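You operate a simulated robot arm through the tools that you are given. There is no shell and no other tool.

You are at the controls of a simulated robot arm. One attempt, no reset.

## Task
Torque screws 5, 4, then 3 with the black key until it clicks.
Fine: one after the other in that order; the key ends in its well, the other keys stay.

Only the result counts: the job must be done as asked and must still hold three seconds after the hand-in. Knocking over, shifting, dropping, spilling or breaking anything else fails it.

## Robot
A 7-joint arm with a four-finger gripper, fixed in place. Base frame: the origin is at the foot of the arm, x ahead of it, y to its left, z up; the work surface is at about z = 880. Lengths are in mm, angles in degrees, forces in N, time in s.
Its first joint turns from -69.0 to 172.0 degrees. Payload 3.67 kg.
The TCP is the grasp point between the finger pads, 28 mm short of the fingertips. In the tool frame z runs along the fingers and y along their closing line. The gripper opens to 112 mm. The gripper's body begins 73 mm behind the TCP.
Orientation is told as [roll, pitch, yaw] about the base's x, y, z axes, in that order, counted from this pose: with the fingers straight down and closing along the base's y, the tool's x points along the base's -x, its y along +y and its z along -z.

## Interface
- The arm moves only by the tool send_rows. Its argument "moves" is a list that holds one entry, the list of rows, each a list of 7 numbers: the shift along the tool's x, y, z in units of 100 mm (1.0 is 100 mm), then the turn, a rotation vector about the tool's x, y, z in units of 45 degrees (1.0 is 45 degrees), then the gripper command, from -1 (shut) to 1 (fully open), values between in proportion. In form: [[[tx, ty, tz, rx, ry, rz, gripper], ...]]. A call has 1 to 20 rows; each row is the pose to reach, as a shift and turn from the pose commanded when the call began, along the tool's axes at that moment. A call with a number of a shift or a turn outside -1 to 1 is refused whole. Each row takes 0.2 s and may step no farther than 50 mm and 8.6 degrees from the row before; otherwise, or with a gripper value out of range, the whole call is refused. A pose out of reach is approached as far as the arm can. The call stops where the force on the tool passes 40 N (or 10 N more than at its start, if that is more) or the arm is blocked; 0.2 s more then pass. The fingers move at their own pace and stop on an object; they squeeze with about 32 N. The grip force told is the motor's: it shows also when the fingers shut on nothing. Time passes only in rows, and 0.2 s behind the last, so rows that repeat a pose let the fingers close. It gives the time, the measured TCP pose, the force on the tool (base axes), the opening and the grip force at its end, in the units of the frame above (readings bear some noise), with the torque about the TCP (base axes, N m) and any sound that the robot's microphone picked up, and new pictures: "show" is both (left out), scene, wrist or none.
- Cameras (640 x 400 px; columns grow to the right, rows downward): "scene" is fixed at [219.8, 500.7, 1585.4]; the picture's right is [-0.81, -0.59, 0.00], its down [-0.25, 0.34, -0.91] and it looks along [0.53, -0.73, -0.43] (base axes); focal length 355 px, centre (320, 200). "wrist" rides on the gripper at [60, -18, -104] in the tool frame; the picture's right is [0.29, 0.96, 0.00], its down [-0.80, 0.24, -0.55] and it looks along [-0.53, 0.16, 0.83] (tool axes); focal length 234 px, centre (320, 200). There is no depth. A picture from a camera that has moved, and an enlarged one, comes with that camera's place and axes in the base frame and with its lens.
- raise_lower(by): slides the trunk up (or, below 0, down) by that many mm; the arm rides with it, the base frame stays. It gives what a move gives, with no picture.
- inspect(camera, box): a new picture of the part [left, top, right, bottom] of that camera's present view, enlarged. The clock stands still meanwhile.
- hand_in(): hands the job in; it is judged then, once.

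Nothing tells you positions but the pictures and the camera data. Unless the task says otherwise, let go and move clear before handing in.

The tools are called after ">>>" as a command line: name --argument value ..., lists and objects as JSON in quotes. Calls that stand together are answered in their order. send_rows: Moves the arm, as the interface text tells. Its arguments: {"type":"object","properties":{"moves":{"type":"array","items":{"type":"array","items":{"type":"array","items":{"type":"number"}}}},"show":{"type":"string","enum":["both","scene","wrist","none"]}},"required":["moves"]} The other tools are called the same way: raise_lower (by) slides the trunk up or down; inspect (camera, box) takes an enlarged picture of a part of a camera's view; hand_in () hands the job in.

At the start:

```text
time: 0.0
tool_pos: [678.5, -280.8, 1249.7]
tool_rot: [0.0, 0.1, -0.1]
wrist_force: [-0.4, -0.2, 0.1]
torque: [-0.04, 0.05, 0.01]
gripper_width: 112.0
finger_force: 0.1
trunk travel left (down, up): [-650.0, 190.0]
```

scene: 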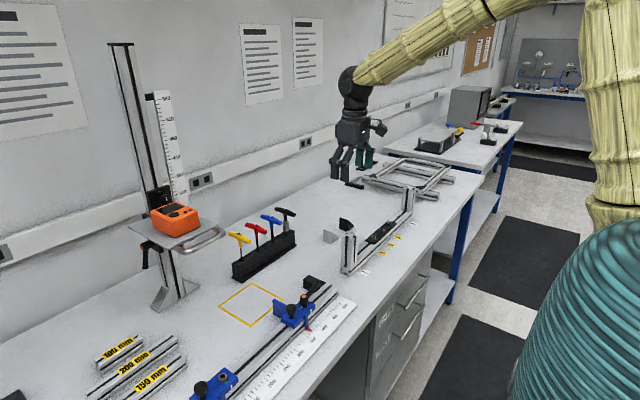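
wrist: 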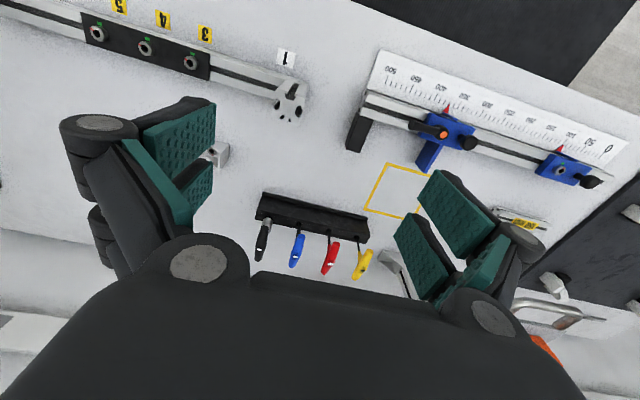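

I see a workbench with a key rack (yellow, red, blue, black T-handle keys) and a frame with a black plate carrying screws labelled 5, 4, 3. I will look closer at both before moving.

>>> inspect --camera "wrist" --box '[0, 0, 320, 200]'

>>> inspect --camera "wrist" --box '[230, 170, 400, 290]'

>>> inspect --camera "scene" --box '[220, 190, 320, 290]'

>>> inspect --camera "scene" --box '[310, 170, 450, 290]'

```text
2.00 times, centred on (160, 100) of wrist
camera zoom: at [619.7, -299.0, 1354.6], right [-0.29, 0.96, 0.0], down [0.8, 0.24, 0.55], along [0.53, 0.16, -0.83], focal length 468 px, centre (640, 400)
```

zoom: 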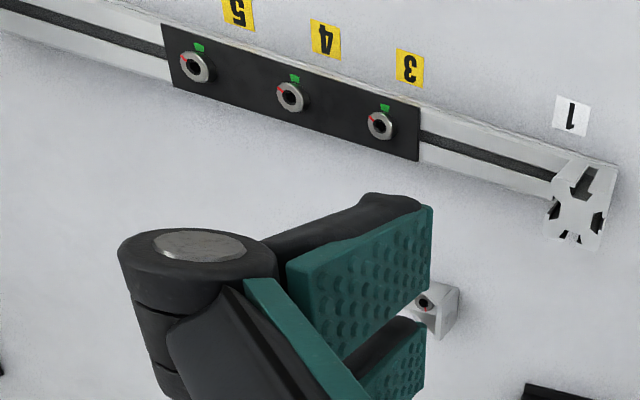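

```text
3.33 times, centred on (315, 230) of wrist
camera zoom: at [619.7, -299.0, 1354.6], right [-0.29, 0.96, 0.0], down [0.8, 0.24, 0.55], along [0.53, 0.16, -0.83], focal length 781 px, centre (337, 100)
```

zoom: 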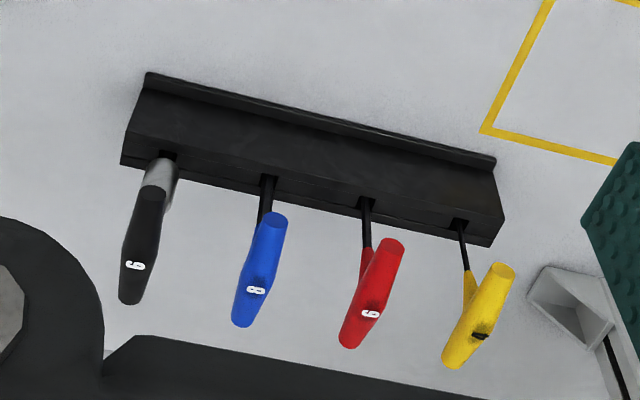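

```text
4.00 times, centred on (270, 240) of scene
camera zoom: at [219.8, 500.7, 1585.4], right [-0.81, -0.59, 0.0], down [-0.25, 0.34, -0.91], along [0.53, -0.73, -0.43], focal length 1419 px, centre (520, 40)
```

zoom: 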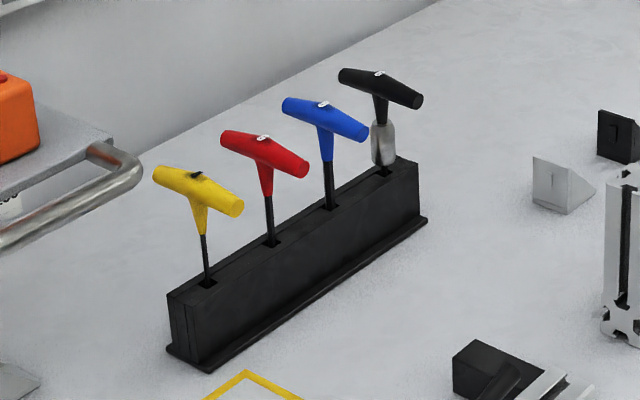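

```text
3.33 times, centred on (380, 230) of scene
camera zoom: at [219.8, 500.7, 1585.4], right [-0.81, -0.59, 0.0], down [-0.25, 0.34, -0.91], along [0.53, -0.73, -0.43], focal length 1182 px, centre (120, 100)
```

zoom: 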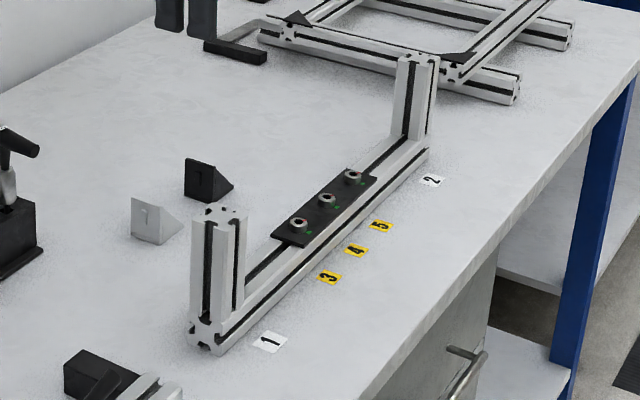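

The black key stands at the far-left end of the rack, at about x 960, y -316, with its handle along x at z about 1020. The screws lie near x 703, at y -490 (3), -557 (4) and -623 (5). I move towards the key in free space, looking and testing reach as I go.

>>> send_rows --moves '[[[-0.4, -0.1, 0, 0, 0, 0, 0.5], [-0.8, -0.2, 0, 0, 0, 0, 0.0], [-1.0, -0.35, 0, 0, 0, 0, 0.0]]]' --show "none"

>>> send_rows --moves '[[[-0.4, 0, 0, 0, 0, 0, 0.0], [-0.8, 0, 0, 0, 0, 0, 0.0], [-1.0, 0, 0, 0, 0, 0, 0.0], [-1.0, 0, 0, 0, 0, 0, 0.0]]]' --show "both"

```text
time: 0.8
tool_pos: [779.3, -317.6, 1250.1]
tool_rot: [0.1, -0.1, -0.1]
wrist_force: [0.3, 0.1, -0.8]
torque: [0.02, 0.06, 0.05]
gripper_width: 56.1
finger_force: 0.0
trunk travel left (down, up): [-650.0, 190.0]
```

```text
time: 1.8
tool_pos: [878.4, -316.9, 1251.4]
tool_rot: [0.1, 0.0, -0.1]
wrist_force: [-0.8, -0.1, -0.3]
torque: [-0.01, -0.02, 0.03]
gripper_width: 55.7
finger_force: 0.1
trunk travel left (down, up): [-650.0, 190.0]
camera wrist: at [820.0, -334.9, 1355.6], right [-0.29, 0.96, 0.0], down [0.8, 0.24, 0.55], along [0.53, 0.16, -0.83], focal length 234 px, centre (320, 200)
```

scene: 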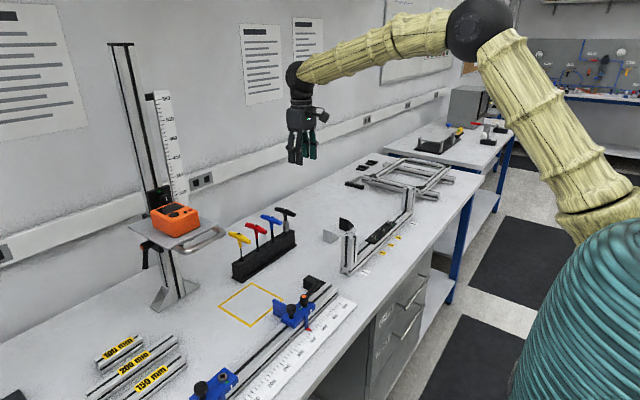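
wrist: 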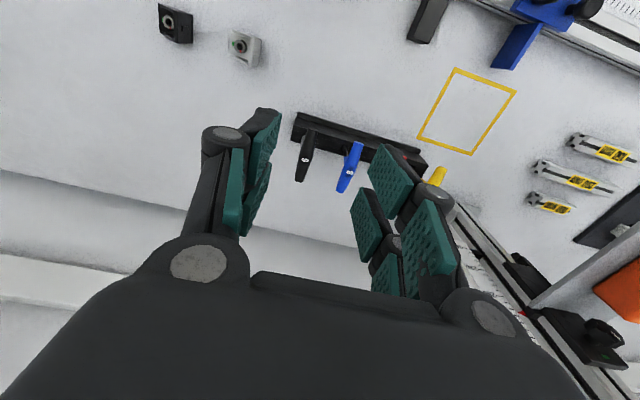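

The second view confirms the black handle at about (960, -314). I go on to above it to check reach.

>>> send_rows --moves '[[[-0.4, 0.0, 0, 0, 0, 0, 0.0], [-0.6, 0, 0.2, 0, 0, 0, 0.0], [-0.6, 0, 0.6, 0, 0, 0, 0.0], [-0.6, 0, 1.0, 0, 0, 0, 0.0], [-0.6, 0, 1.0, 0, 0, 0, 0.0]]]' --show "both"

```text
time: 3.0
tool_pos: [937.8, -315.7, 1149.9]
tool_rot: [-0.1, 0.0, 0.0]
wrist_force: [0.0, 0.3, -0.1]
torque: [-0.02, -0.04, -0.01]
gripper_width: 56.0
finger_force: 0.1
trunk travel left (down, up): [-650.0, 190.0]
camera wrist: at [878.6, -334.2, 1255.3], right [-0.29, 0.96, 0.0], down [0.8, 0.24, 0.56], along [0.53, 0.16, -0.83], focal length 234 px, centre (320, 200)
```

scene: 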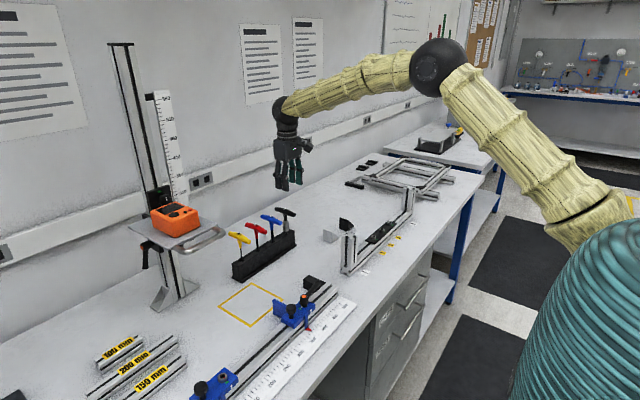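
wrist: 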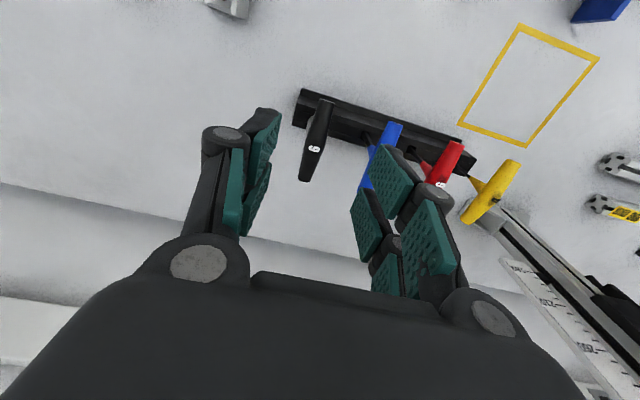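

I can see the black handle well now. I enlarge it to get its ends and its orientation exactly.

>>> inspect --camera "wrist" --box '[260, 80, 420, 200]'

>>> inspect --camera "scene" --box '[250, 160, 330, 260]'

```text
3.33 times, centred on (340, 140) of wrist
camera zoom: at [878.6, -334.2, 1255.3], right [-0.29, 0.96, 0.0], down [0.8, 0.24, 0.56], along [0.53, 0.16, -0.83], focal length 781 px, centre (253, 400)
```

zoom: 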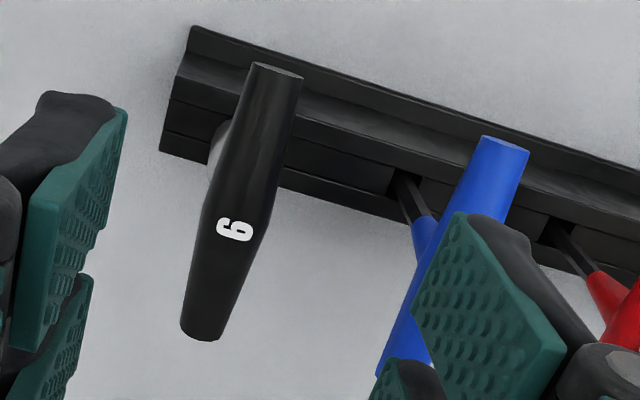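

```text
4.00 times, centred on (290, 210) of scene
camera zoom: at [219.8, 500.7, 1585.4], right [-0.81, -0.59, 0.0], down [-0.25, 0.34, -0.91], along [0.53, -0.73, -0.43], focal length 1419 px, centre (440, 160)
```

zoom: 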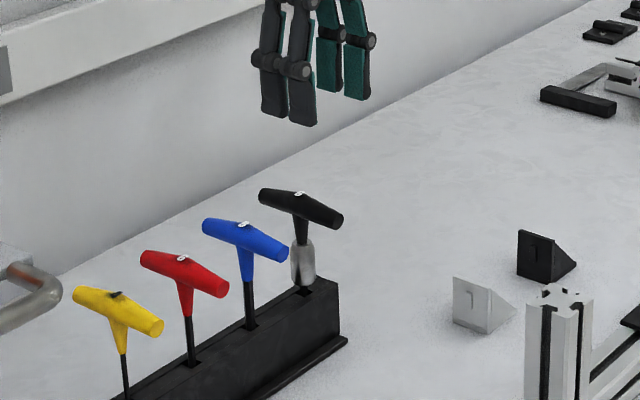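

The handle axis lies at about x 961, y -315, z 1029, along x. The blue handle is at y -247, so I keep the opening narrow. I centre above the key and come partway down.

>>> send_rows --moves '[[[-0.232, 0.005, 0, 0, 0, 0, -0.2], [-0.232, 0.005, 0.3, 0, 0, 0, -0.2], [-0.232, 0.005, 0.6, 0, 0, 0, -0.2], [-0.232, 0.005, 0.7, 0, 0, 0, -0.2], [-0.232, 0.005, 0.7, 0, 0, 0, -0.2]]]' --show "both"

>>> inspect --camera "wrist" --box '[220, 100, 420, 300]'

>>> inspect --camera "scene" --box '[250, 160, 330, 260]'

```text
time: 4.2
tool_pos: [961.1, -316.5, 1079.2]
tool_rot: [0.0, 0.0, 0.0]
wrist_force: [0.8, -0.3, 1.1]
torque: [0.02, -0.03, -0.02]
gripper_width: 44.8
finger_force: 0.0
trunk travel left (down, up): [-650.0, 190.0]
camera wrist: at [903.1, -333.9, 1183.8], right [-0.29, 0.96, 0.0], down [0.8, 0.24, 0.55], along [0.53, 0.16, -0.83], focal length 234 px, centre (320, 200)
```

scene: 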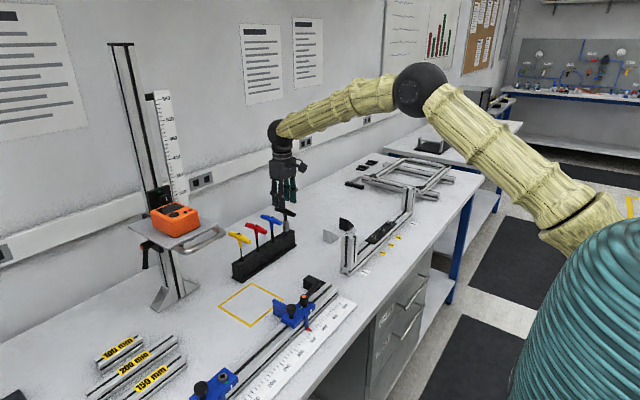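
wrist: 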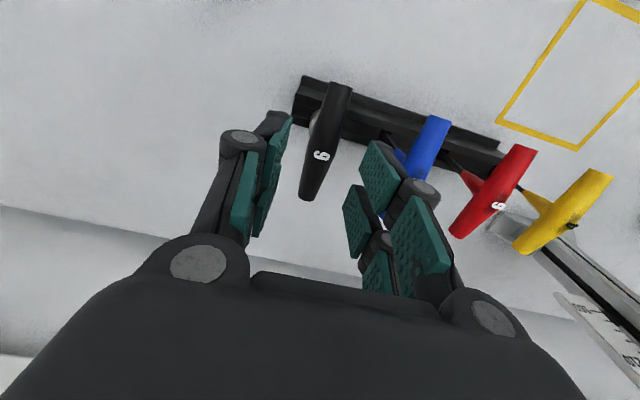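

```text
2.00 times, centred on (320, 200) of wrist
camera zoom: at [903.1, -333.9, 1183.8], right [-0.29, 0.96, 0.0], down [0.8, 0.24, 0.55], along [0.53, 0.16, -0.83], focal length 468 px, centre (320, 200)
```

zoom: 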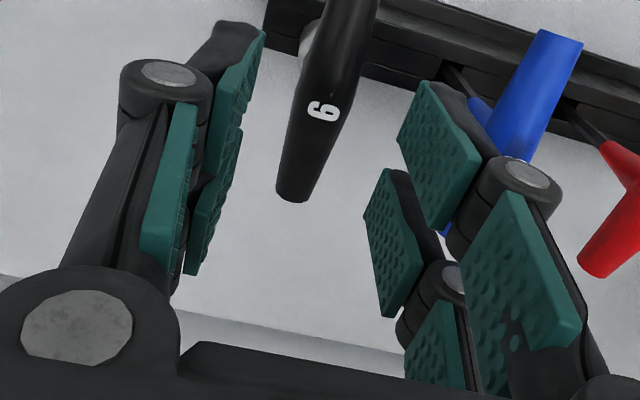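

```text
4.00 times, centred on (290, 210) of scene
camera zoom: at [219.8, 500.7, 1585.4], right [-0.81, -0.59, 0.0], down [-0.25, 0.34, -0.91], along [0.53, -0.73, -0.43], focal length 1419 px, centre (440, 160)
```

zoom: 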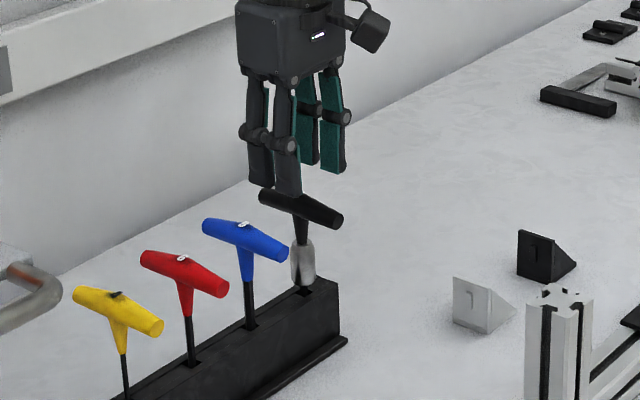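

The gripper is centred over the handle and aligned with it. I descend so that the pads straddle the handle axis, with tip clearance to the barrel.

>>> send_rows --moves '[[[0, 0.002, 0.2, 0, 0, 0, -0.2], [0, 0.002, 0.35, 0, 0, 0, -0.2], [0, 0.002, 0.48, 0, 0, 0, -0.2], [0, 0.002, 0.48, 0, 0, 0, -0.2]]]' --show "both"

>>> inspect --camera "wrist" --box '[220, 100, 420, 300]'

>>> inspect --camera "scene" --box '[250, 160, 330, 260]'

```text
time: 5.2
tool_pos: [961.5, -315.7, 1032.9]
tool_rot: [0.0, 0.0, 0.0]
wrist_force: [0.7, 0.9, -0.3]
torque: [0.03, -0.01, -0.02]
gripper_width: 44.6
finger_force: 0.0
trunk travel left (down, up): [-650.0, 190.0]
camera wrist: at [902.9, -333.7, 1136.8], right [-0.29, 0.96, 0.0], down [0.8, 0.24, 0.55], along [0.53, 0.16, -0.83], focal length 234 px, centre (320, 200)
```

scene: 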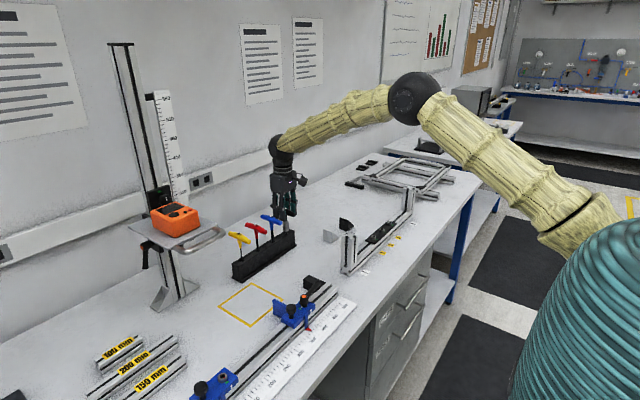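
wrist: 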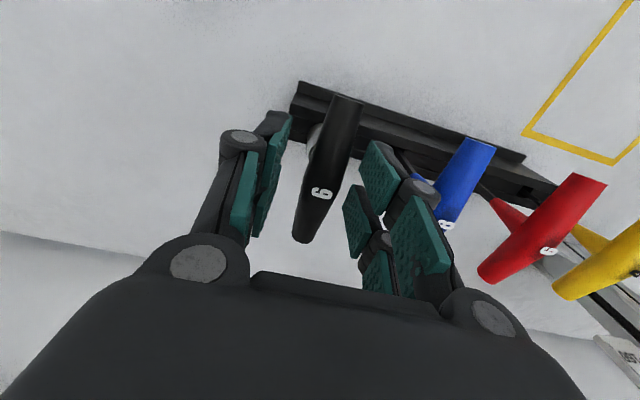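

```text
2.00 times, centred on (320, 200) of wrist
camera zoom: at [902.9, -333.7, 1136.8], right [-0.29, 0.96, 0.0], down [0.8, 0.24, 0.55], along [0.53, 0.16, -0.83], focal length 468 px, centre (320, 200)
```

zoom: 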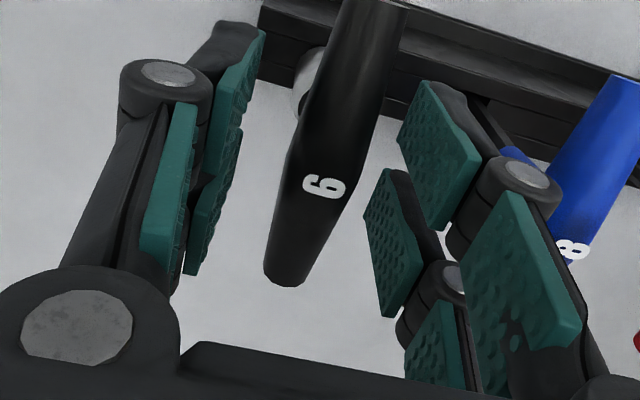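

```text
4.00 times, centred on (290, 210) of scene
camera zoom: at [219.8, 500.7, 1585.4], right [-0.81, -0.59, 0.0], down [-0.25, 0.34, -0.91], along [0.53, -0.73, -0.43], focal length 1419 px, centre (440, 160)
```

zoom: 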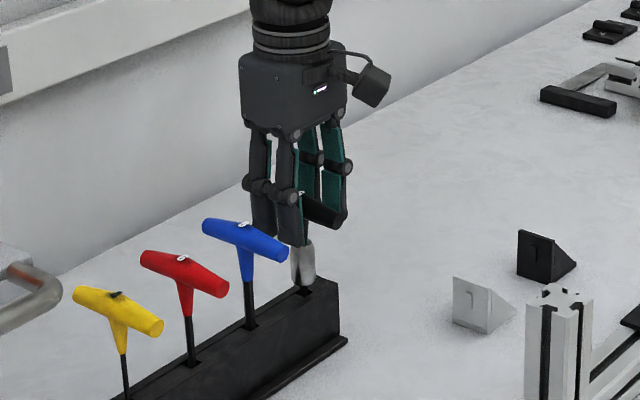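

The pads now straddle the handle. I close the gripper in place.

>>> send_rows --moves '[[[0, 0, 0, 0, 0, 0, -0.5], [0, 0, 0, 0, 0, 0, -0.65], [0, 0, 0, 0, 0, 0, -1], [0, 0, 0, 0, 0, 0, -1], [0, 0, 0, 0, 0, 0, -1]]]' --show "both"

>>> inspect --camera "wrist" --box '[220, 100, 420, 300]'

>>> inspect --camera "scene" --box '[250, 160, 330, 260]'

```text
time: 6.4
tool_pos: [961.8, -315.8, 1032.6]
tool_rot: [-0.1, 0.1, 0.1]
wrist_force: [-0.4, -0.2, 0.0]
torque: [0.0, 0.04, 0.01]
gripper_width: 18.1
finger_force: 31.5
trunk travel left (down, up): [-650.0, 190.0]
camera wrist: at [903.1, -333.7, 1136.5], right [-0.29, 0.96, 0.0], down [0.8, 0.24, 0.55], along [0.53, 0.16, -0.83], focal length 234 px, centre (320, 200)
```

scene: 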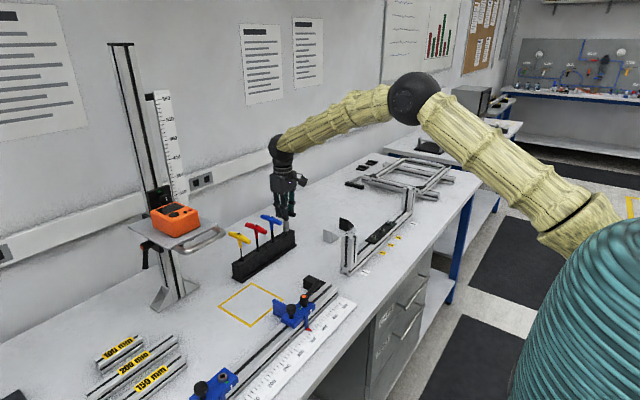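
wrist: 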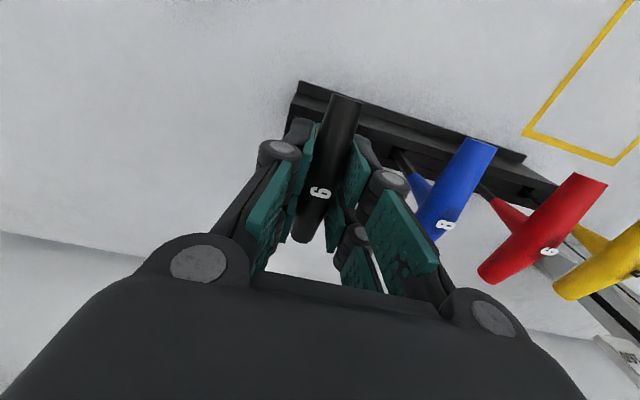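

```text
2.00 times, centred on (320, 200) of wrist
camera zoom: at [903.1, -333.7, 1136.5], right [-0.29, 0.96, 0.0], down [0.8, 0.24, 0.55], along [0.53, 0.16, -0.83], focal length 468 px, centre (320, 200)
```

zoom: 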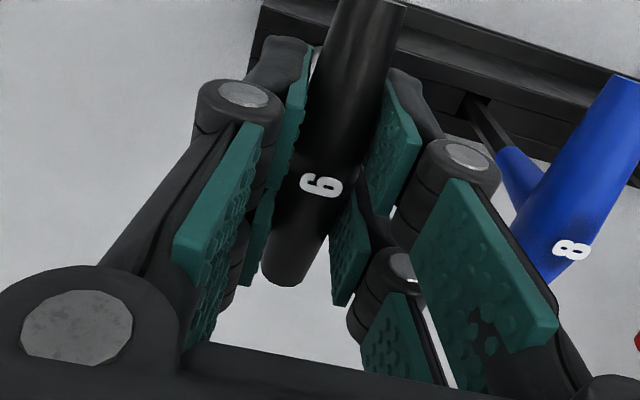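

```text
4.00 times, centred on (290, 210) of scene
camera zoom: at [219.8, 500.7, 1585.4], right [-0.81, -0.59, 0.0], down [-0.25, 0.34, -0.91], along [0.53, -0.73, -0.43], focal length 1419 px, centre (440, 160)
```

zoom: 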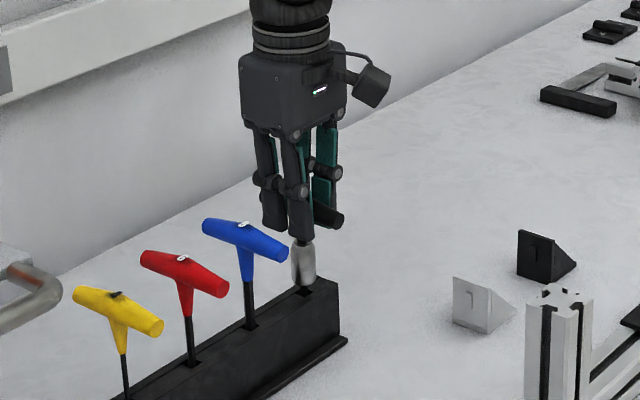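

The grip holds (18.1 mm, 31.5 N). I lift the key straight up 100 mm out of its well.

>>> send_rows --moves '[[[0, 0, -0.1, 0, 0, 0, -1], [0, 0, -0.3, 0, 0, 0, -1], [0, 0, -0.5, 0, 0, 0, -1], [0, 0, -0.7, 0, 0, 0, -1], [0, 0, -0.9, 0, 0, 0, -1], [0, 0, -1.0, 0, 0, 0, -1], [0, 0, -1.0, 0, 0, 0, -1]]]' --show "both"

>>> inspect --camera "scene" --box '[250, 140, 350, 260]'

>>> inspect --camera "wrist" --box '[220, 50, 420, 250]'

```text
time: 8.0
tool_pos: [962.4, -315.0, 1131.4]
tool_rot: [0.0, 0.0, 0.0]
wrist_force: [0.0, 0.5, -1.7]
torque: [0.01, 0.01, -0.02]
gripper_width: 17.9
finger_force: 32.5
trunk travel left (down, up): [-650.0, 190.0]
camera wrist: at [903.7, -333.5, 1236.3], right [-0.29, 0.96, 0.0], down [0.8, 0.24, 0.55], along [0.53, 0.16, -0.83], focal length 234 px, centre (320, 200)
```

scene: 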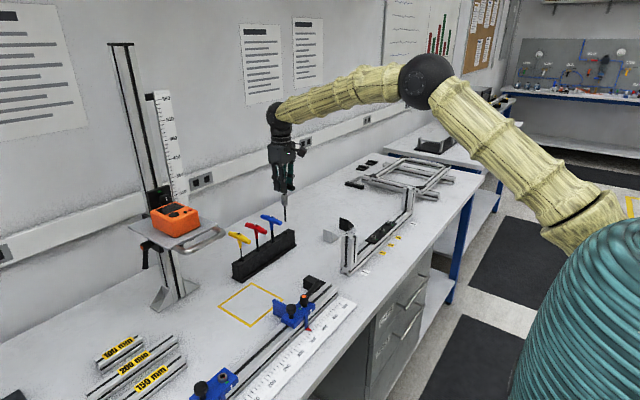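
wrist: 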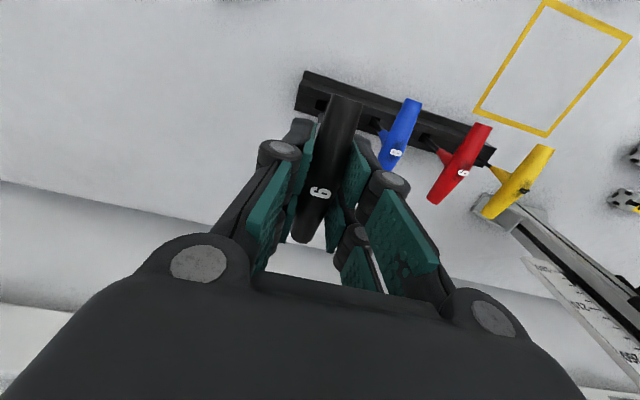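

```text
3.33 times, centred on (300, 200) of scene
camera zoom: at [219.8, 500.7, 1585.4], right [-0.81, -0.59, 0.0], down [-0.25, 0.34, -0.91], along [0.53, -0.73, -0.43], focal length 1182 px, centre (387, 200)
```

zoom: 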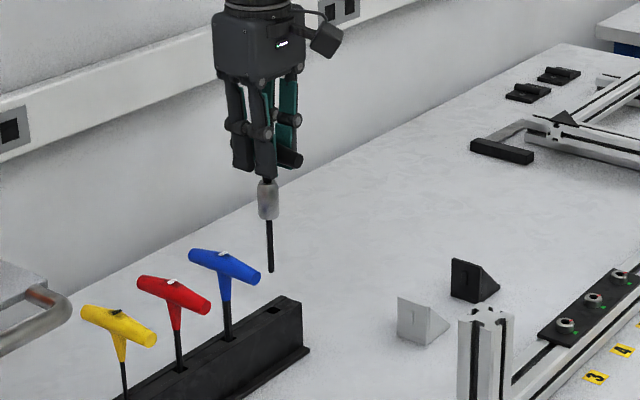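

```text
2.00 times, centred on (320, 150) of wrist
camera zoom: at [903.7, -333.5, 1236.3], right [-0.29, 0.96, 0.0], down [0.8, 0.24, 0.55], along [0.53, 0.16, -0.83], focal length 468 px, centre (320, 300)
```

zoom: 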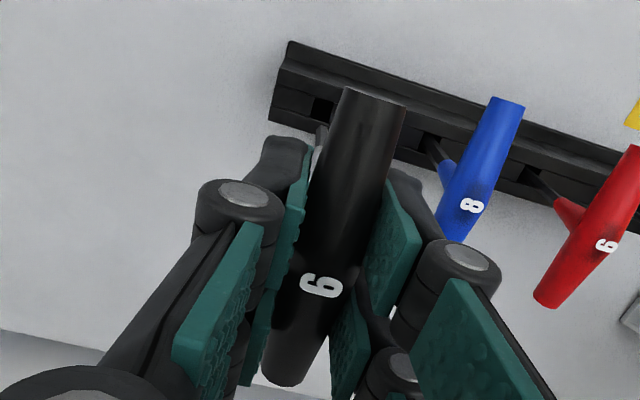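

The key is out: its tip hangs about 135 mm below the TCP, and the well is empty. I raise further and carry it towards the screws, above the uprights, whose tops are near z 1015.

>>> send_rows --moves '[[[0, 0, -0.3, 0, 0, 0, -1], [0, 0, -0.6, 0, 0, 0, -1], [0.3, 0, -0.6, 0, 0, 0, -1], [0.6, -0.2, -0.6, 0, 0, 0, -1], [0.9, -0.5, -0.6, 0, 0, 0, -1], [1.0, -0.7, -0.6, 0, 0, 0, -1]]]' --show "none"

>>> send_rows --moves '[[[0.3, -0.3, 0, 0, 0, 0, -1], [0.6, -0.6, 0, 0, 0, 0, -1], [0.9, -0.9, 0, 0, 0, 0, -1], [1.0, -1.0, 0, 0, 0, 0, -1]]]' --show "none"

>>> send_rows --moves '[[[0.2, -0.3, 0, 0, 0, 0, -1], [0.4, -0.6, 0, 0, 0, 0, -1], [0.587, -0.72, 0, 0, 0, 0, -1], [0.587, -0.72, 0.2, 0, 0, 0, -1], [0.587, -0.72, 0.2, 0, 0, 0, -1]]]' --show "both"

```text
time: 9.4
tool_pos: [861.9, -385.5, 1191.3]
tool_rot: [0.1, 0.0, 0.0]
wrist_force: [1.5, -0.5, -2.1]
torque: [-0.01, -0.01, -0.03]
gripper_width: 18.2
finger_force: 32.2
trunk travel left (down, up): [-650.0, 190.0]
```

```text
time: 10.4
tool_pos: [761.3, -484.2, 1193.1]
tool_rot: [0.0, 0.1, 0.1]
wrist_force: [-0.6, -0.7, -2.6]
torque: [-0.04, 0.03, 0.06]
gripper_width: 18.4
finger_force: 32.4
trunk travel left (down, up): [-650.0, 190.0]
```

```text
time: 11.6
tool_pos: [701.0, -556.9, 1172.6]
tool_rot: [0.0, -0.1, 0.0]
wrist_force: [-0.7, -0.2, -2.6]
torque: [0.0, -0.03, 0.01]
gripper_width: 18.0
finger_force: 32.2
trunk travel left (down, up): [-650.0, 190.0]
camera wrist: at [642.8, -575.4, 1277.1], right [-0.29, 0.96, 0.0], down [0.8, 0.24, 0.55], along [0.53, 0.16, -0.83], focal length 234 px, centre (320, 200)
```

scene: 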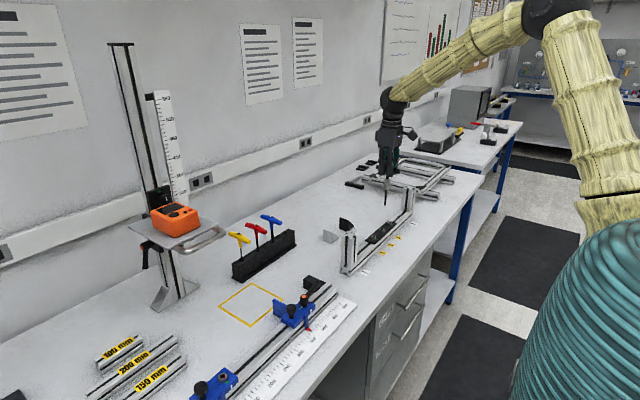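
wrist: 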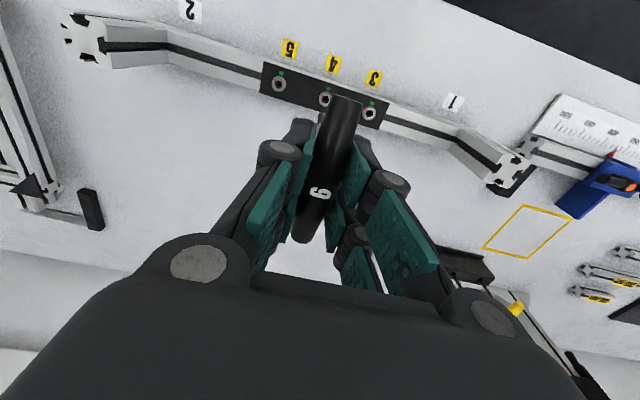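

The key now hangs above screw 4 and all three screws are visible. I enlarge the screw plate and the scene view of the key tip.

>>> inspect --camera "wrist" --box '[250, 60, 400, 130]'

>>> inspect --camera "wrist" --box '[264, 70, 296, 100]'

>>> inspect --camera "scene" --box '[350, 170, 420, 250]'

```text
4.27 times, centred on (325, 95) of wrist
camera zoom: at [642.8, -575.4, 1277.1], right [-0.29, 0.96, 0.0], down [0.8, 0.24, 0.55], along [0.53, 0.16, -0.83], focal length 999 px, centre (299, 648)
```

zoom: 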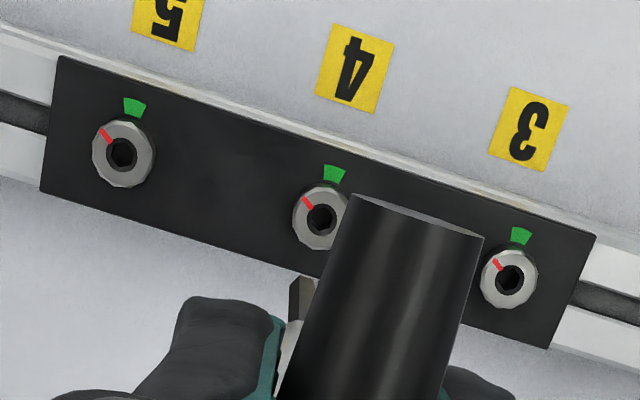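

```text
13.33 times, centred on (280, 85) of wrist
camera zoom: at [642.8, -575.4, 1277.1], right [-0.29, 0.96, 0.0], down [0.8, 0.24, 0.55], along [0.53, 0.16, -0.83], focal length 3122 px, centre (853, 1733)
```

zoom: 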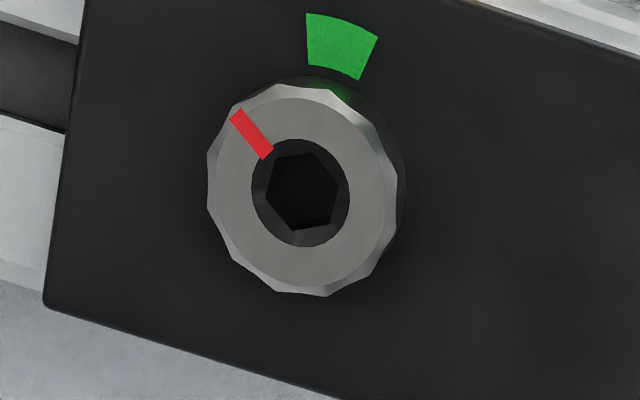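

```text
5.00 times, centred on (385, 210) of scene
camera zoom: at [219.8, 500.7, 1585.4], right [-0.81, -0.59, 0.0], down [-0.25, 0.34, -0.91], along [0.53, -0.73, -0.43], focal length 1774 px, centre (-5, 150)
```

zoom: 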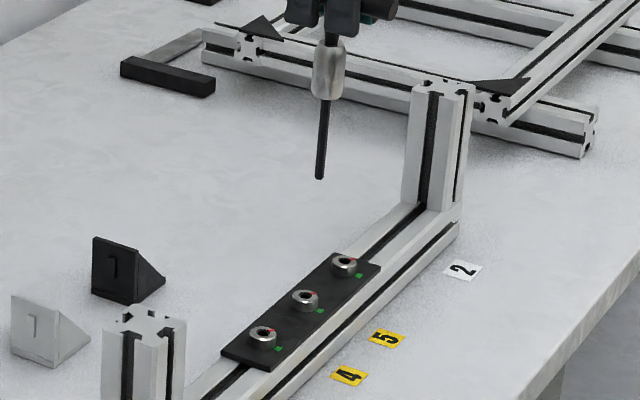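

The screws are clear: red marks on the heads, green target sectors on the plate, about 55-60° clockwise away. By triangulation the screws are at x 701, y -615 / -550 / -485, with head tops at z about 934. I now measure the key tip.

>>> inspect --camera "wrist" --box '[308, 104, 334, 130]'

>>> inspect --camera "scene" --box '[376, 180, 424, 230]'

>>> inspect --camera "wrist" --box '[310, 88, 342, 108]'

>>> inspect --camera "wrist" --box '[354, 98, 386, 128]'

```text
15.38 times, centred on (321, 117) of wrist
camera zoom: at [642.8, -575.4, 1277.1], right [-0.29, 0.96, 0.0], down [0.8, 0.24, 0.55], along [0.53, 0.16, -0.83], focal length 3603 px, centre (305, 1477)
```

zoom: 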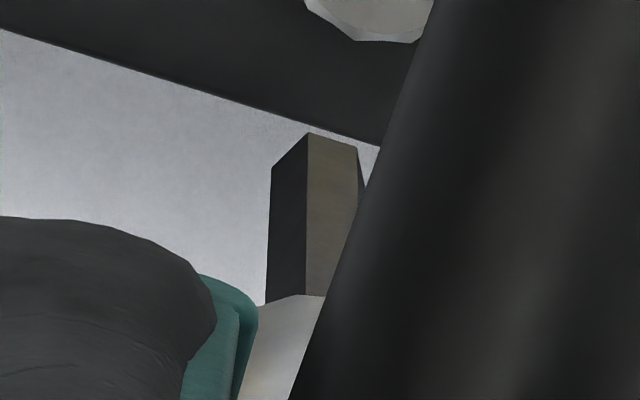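

```text
8.00 times, centred on (400, 205) of scene
camera zoom: at [219.8, 500.7, 1585.4], right [-0.81, -0.59, 0.0], down [-0.25, 0.34, -0.91], along [0.53, -0.73, -0.43], focal length 2838 px, centre (-320, 160)
```

zoom: 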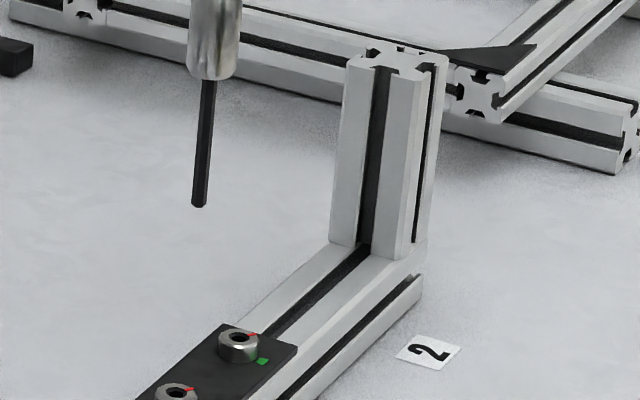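

```text
16.00 times, centred on (326, 98) of wrist
camera zoom: at [642.8, -575.4, 1277.1], right [-0.29, 0.96, 0.0], down [0.8, 0.24, 0.55], along [0.53, 0.16, -0.83], focal length 3747 px, centre (224, 1832)
```

zoom: 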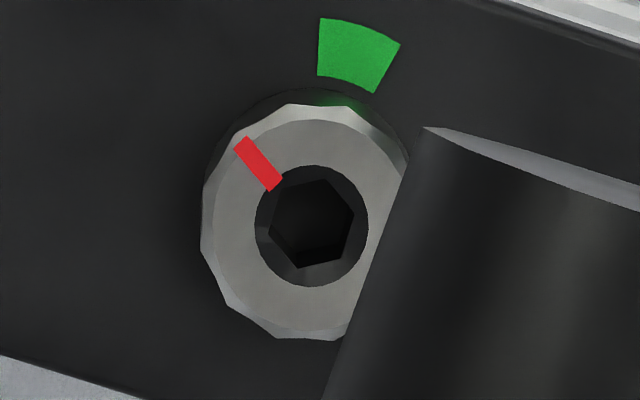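

```text
13.33 times, centred on (370, 113) of wrist
camera zoom: at [642.8, -575.4, 1277.1], right [-0.29, 0.96, 0.0], down [0.8, 0.24, 0.55], along [0.53, 0.16, -0.83], focal length 3122 px, centre (-347, 1360)
```

zoom: 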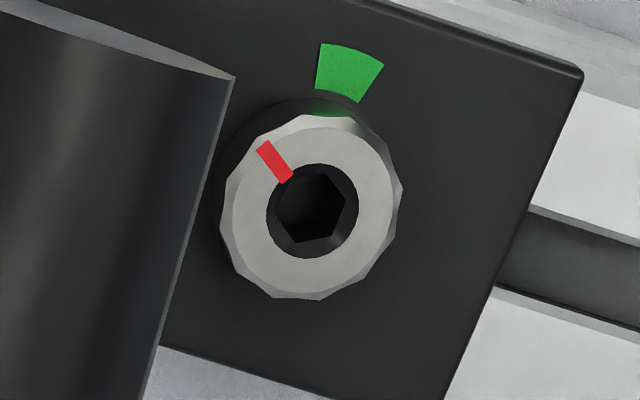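

The tip hex is visible: it has a flat facing -x and sits about 3 mm towards the robot from the TCP. I look at the socket orientations in more detail.

>>> inspect --camera "wrist" --box '[274, 78, 286, 90]'

>>> inspect --camera "wrist" --box '[318, 92, 334, 104]'

>>> inspect --camera "wrist" --box '[364, 107, 376, 119]'

>>> inspect --camera "wrist" --box '[314, 108, 330, 124]'

```text
16.00 times, centred on (280, 84) of wrist
camera zoom: at [642.8, -575.4, 1277.1], right [-0.29, 0.96, 0.0], down [0.8, 0.24, 0.55], along [0.53, 0.16, -0.83], focal length 3747 px, centre (960, 2056)
```

zoom: 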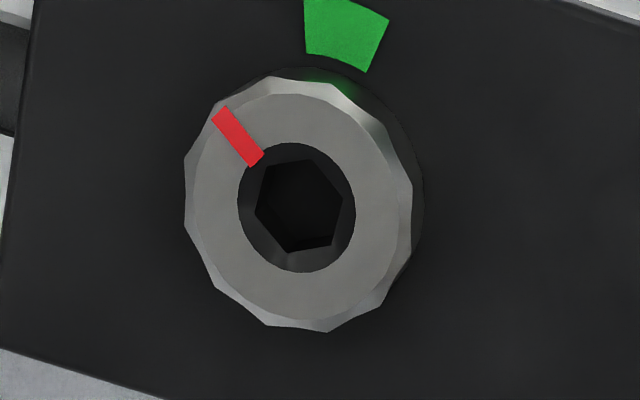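

```text
16.00 times, centred on (326, 98) of wrist
camera zoom: at [642.8, -575.4, 1277.1], right [-0.29, 0.96, 0.0], down [0.8, 0.24, 0.55], along [0.53, 0.16, -0.83], focal length 3747 px, centre (224, 1832)
```

zoom: 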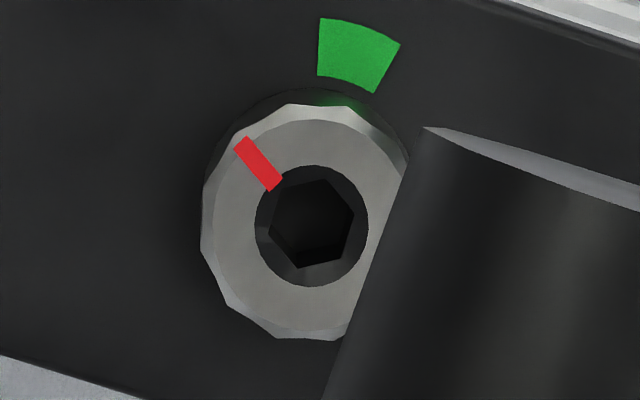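

```text
16.00 times, centred on (370, 113) of wrist
camera zoom: at [642.8, -575.4, 1277.1], right [-0.29, 0.96, 0.0], down [0.8, 0.24, 0.55], along [0.53, 0.16, -0.83], focal length 3747 px, centre (-480, 1592)
```

zoom: 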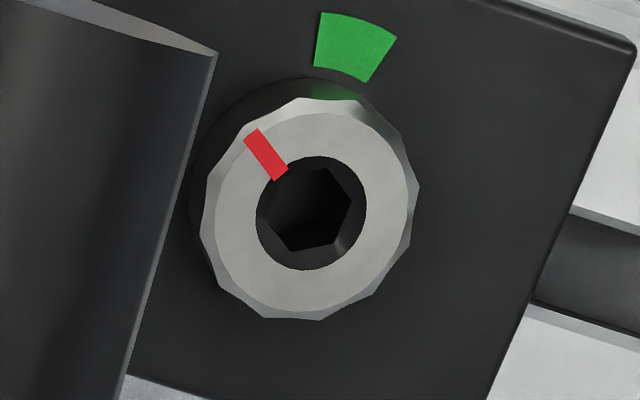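

```text
16.00 times, centred on (322, 116) of wrist
camera zoom: at [642.8, -575.4, 1277.1], right [-0.29, 0.96, 0.0], down [0.8, 0.24, 0.55], along [0.53, 0.16, -0.83], focal length 3747 px, centre (288, 1544)
```

zoom: 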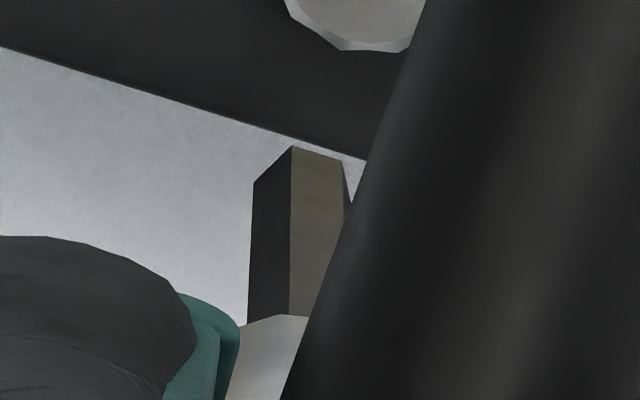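

The tip hex has its vertices along ±y and the screw 5 socket is about 26° counter-clockwise from that. Scaling the tip to a 6 mm hex puts it about 144 mm below the TCP. I move over screw 5, turn the key by +26° and come down to just above the head to check.

>>> send_rows --moves '[[[0.0034, -0.3, 0, 0, 0, -0.1444, -1], [0.0034, -0.5796, 0, 0, 0, -0.2889, -1], [0.0034, -0.5796, 0.2, 0, 0, -0.4333, -1], [0.0034, -0.5796, 0.4, 0, 0, -0.5778, -1], [0.0034, -0.5796, 0.6, 0, 0, -0.5778, -1], [0.0034, -0.5796, 0.73, 0, 0, -0.5778, -1], [0.0034, -0.5796, 0.73, 0, 0, -0.5778, -1]]]' --show "both"

>>> inspect --camera "scene" --box '[370, 200, 410, 225]'

>>> inspect --camera "wrist" --box '[300, 90, 340, 130]'

```text
time: 13.2
tool_pos: [702.0, -615.7, 1097.5]
tool_rot: [0.0, 0.0, 26.0]
wrist_force: [0.1, 0.1, -1.0]
torque: [0.0, 0.01, 0.01]
gripper_width: 18.0
finger_force: 31.7
trunk travel left (down, up): [-650.0, 190.0]
camera wrist: at [657.5, -657.7, 1202.7], right [-0.68, 0.73, 0.0], down [0.61, 0.56, 0.55], along [0.41, 0.38, -0.83], focal length 234 px, centre (320, 200)
```

scene: 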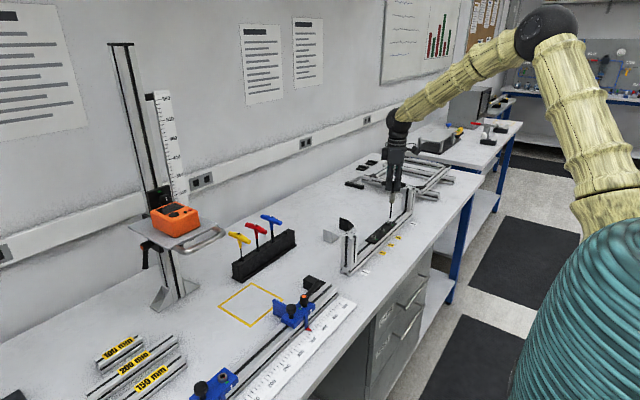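
wrist: 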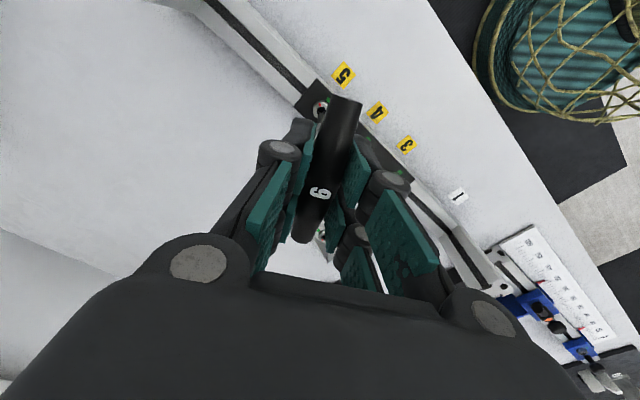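

```text
16.00 times, centred on (390, 212) of scene
camera zoom: at [219.8, 500.7, 1585.4], right [-0.81, -0.59, 0.0], down [-0.25, 0.34, -0.91], along [0.53, -0.73, -0.43], focal length 5676 px, centre (-800, 0)
```

zoom: 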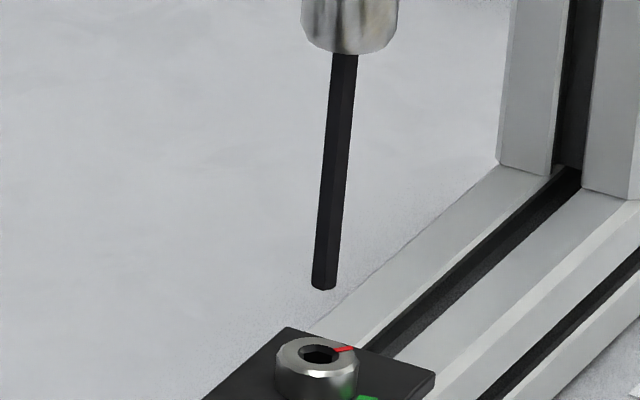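

```text
10.00 times, centred on (320, 110) of wrist
camera zoom: at [657.5, -657.7, 1202.7], right [-0.68, 0.73, 0.0], down [0.61, 0.56, 0.55], along [0.41, 0.38, -0.83], focal length 2342 px, centre (320, 1100)
```

zoom: 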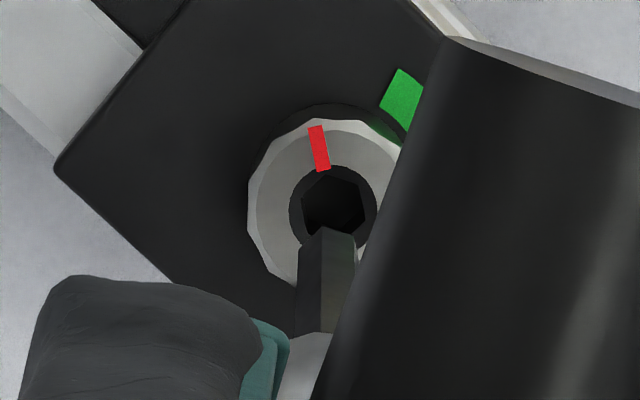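

Turned 26°, the tip hangs roughly 19 mm above screw 5 and slightly off centre (about 0.6 mm). I correct that and go down to a few mm above the head for a finer check.

>>> send_rows --moves '[[[0.0055, 0.001, 0.05, 0, 0, 0, -1], [0.0055, 0.001, 0.1, 0, 0, 0, -1], [0.0055, 0.001, 0.14, 0, 0, 0, -1], [0.0055, 0.001, 0.14, 0, 0, 0, -1]]]' --show "none"

>>> inspect --camera "scene" --box '[370, 200, 410, 225]'

>>> inspect --camera "wrist" --box '[306, 100, 334, 124]'

```text
time: 14.2
tool_pos: [703.5, -615.8, 1084.7]
tool_rot: [0.0, 0.0, 25.9]
wrist_force: [0.3, 0.4, -1.3]
torque: [0.02, -0.02, -0.01]
gripper_width: 18.2
finger_force: 31.9
trunk travel left (down, up): [-650.0, 190.0]
```

```text
16.00 times, centred on (390, 212) of scene
camera zoom: at [219.8, 500.7, 1585.4], right [-0.81, -0.59, 0.0], down [-0.25, 0.34, -0.91], along [0.53, -0.73, -0.43], focal length 5676 px, centre (-800, 0)
```

zoom: 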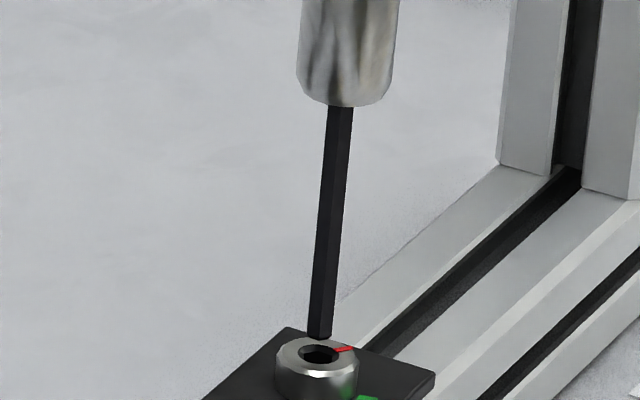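

```text
16.00 times, centred on (320, 112) of wrist
camera zoom: at [657.5, -658.0, 1189.1], right [-0.68, 0.73, 0.0], down [0.61, 0.56, 0.55], along [0.41, 0.38, -0.83], focal length 3747 px, centre (320, 1608)
```

zoom: 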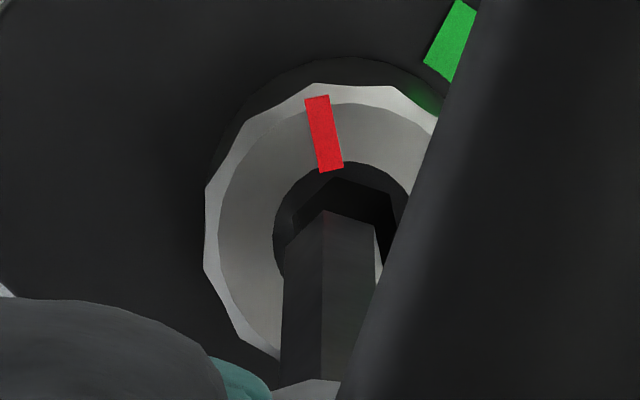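

The hex edges look parallel to the socket edges, and the tip needs another ~0.6 mm sideways. I correct and go down 4 mm more.

>>> send_rows --moves '[[[0.002, 0.006, 0.0, 0, 0, 0, -1], [0.002, 0.006, 0.02, 0, 0, 0, -1], [0.002, 0.006, 0.04, 0, 0, 0, -1], [0.002, 0.006, 0.04, 0, 0, 0, -1]]]' --show "none"

>>> inspect --camera "scene" --box '[370, 206, 410, 231]'

>>> inspect --camera "wrist" --box '[306, 100, 334, 124]'

```text
time: 15.2
tool_pos: [702.0, -614.6, 1081.0]
tool_rot: [0.0, 0.0, 26.0]
wrist_force: [0.1, 1.0, -2.0]
torque: [0.02, 0.02, 0.01]
gripper_width: 18.2
finger_force: 32.3
trunk travel left (down, up): [-650.0, 190.0]
```

```text
16.00 times, centred on (390, 218) of scene
camera zoom: at [219.8, 500.7, 1585.4], right [-0.81, -0.59, 0.0], down [-0.25, 0.34, -0.91], along [0.53, -0.73, -0.43], focal length 5676 px, centre (-800, -96)
```

zoom: 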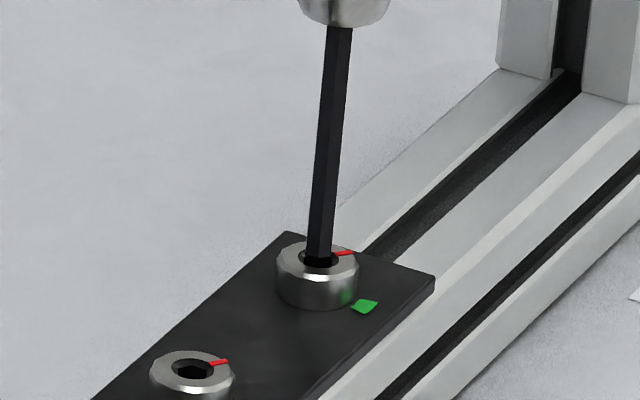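

```text
16.00 times, centred on (320, 112) of wrist
camera zoom: at [657.2, -657.6, 1185.1], right [-0.68, 0.73, 0.0], down [0.61, 0.56, 0.55], along [0.41, 0.38, -0.83], focal length 3747 px, centre (320, 1608)
```

zoom: 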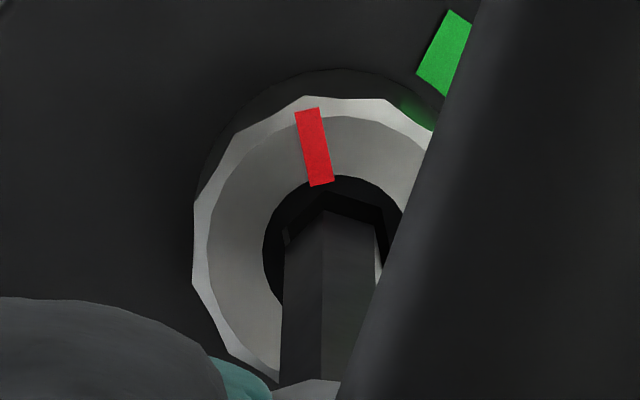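

The tip is at the socket mouth and nearly centred. I nudge 0.3 mm and push in slowly by 4 mm, watching the force.

>>> send_rows --moves '[[[0.003, 0.0, 0.01, 0, 0, 0, -1], [0.003, 0.0, 0.02, 0, 0, 0, -1], [0.003, 0.0, 0.03, 0, 0, 0, -1], [0.003, 0.0, 0.04, 0, 0, 0, -1], [0.003, 0.0, 0.04, 0, 0, 0, -1]]]' --show "none"

>>> inspect --camera "scene" --box '[370, 206, 410, 231]'

>>> inspect --camera "wrist" --box '[306, 100, 334, 124]'

```text
time: 16.4
tool_pos: [701.5, -615.2, 1076.8]
tool_rot: [0.0, -0.1, 25.9]
wrist_force: [-0.3, -0.1, -1.8]
torque: [-0.01, 0.01, 0.02]
gripper_width: 18.1
finger_force: 32.2
trunk travel left (down, up): [-650.0, 190.0]
```

```text
16.00 times, centred on (390, 218) of scene
camera zoom: at [219.8, 500.7, 1585.4], right [-0.81, -0.59, 0.0], down [-0.25, 0.34, -0.91], along [0.53, -0.73, -0.43], focal length 5676 px, centre (-800, -96)
```

zoom: 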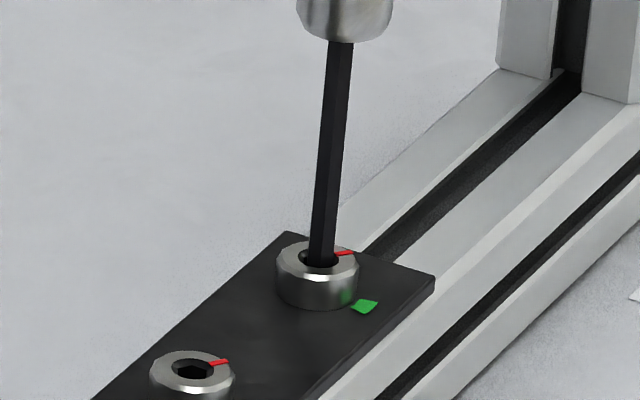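

```text
16.00 times, centred on (320, 112) of wrist
camera zoom: at [656.8, -658.1, 1181.1], right [-0.68, 0.73, 0.0], down [0.61, 0.56, 0.55], along [0.41, 0.38, -0.83], focal length 3747 px, centre (320, 1608)
```

zoom: 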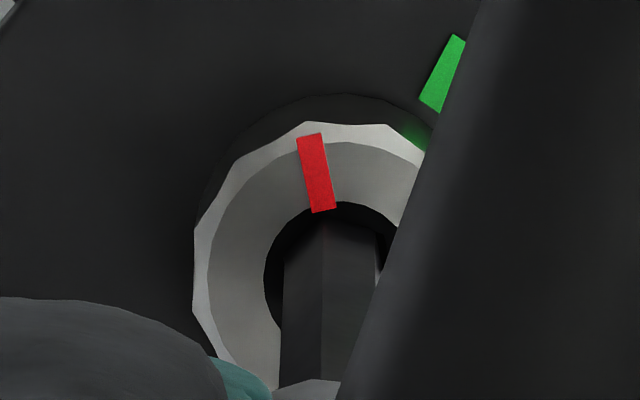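

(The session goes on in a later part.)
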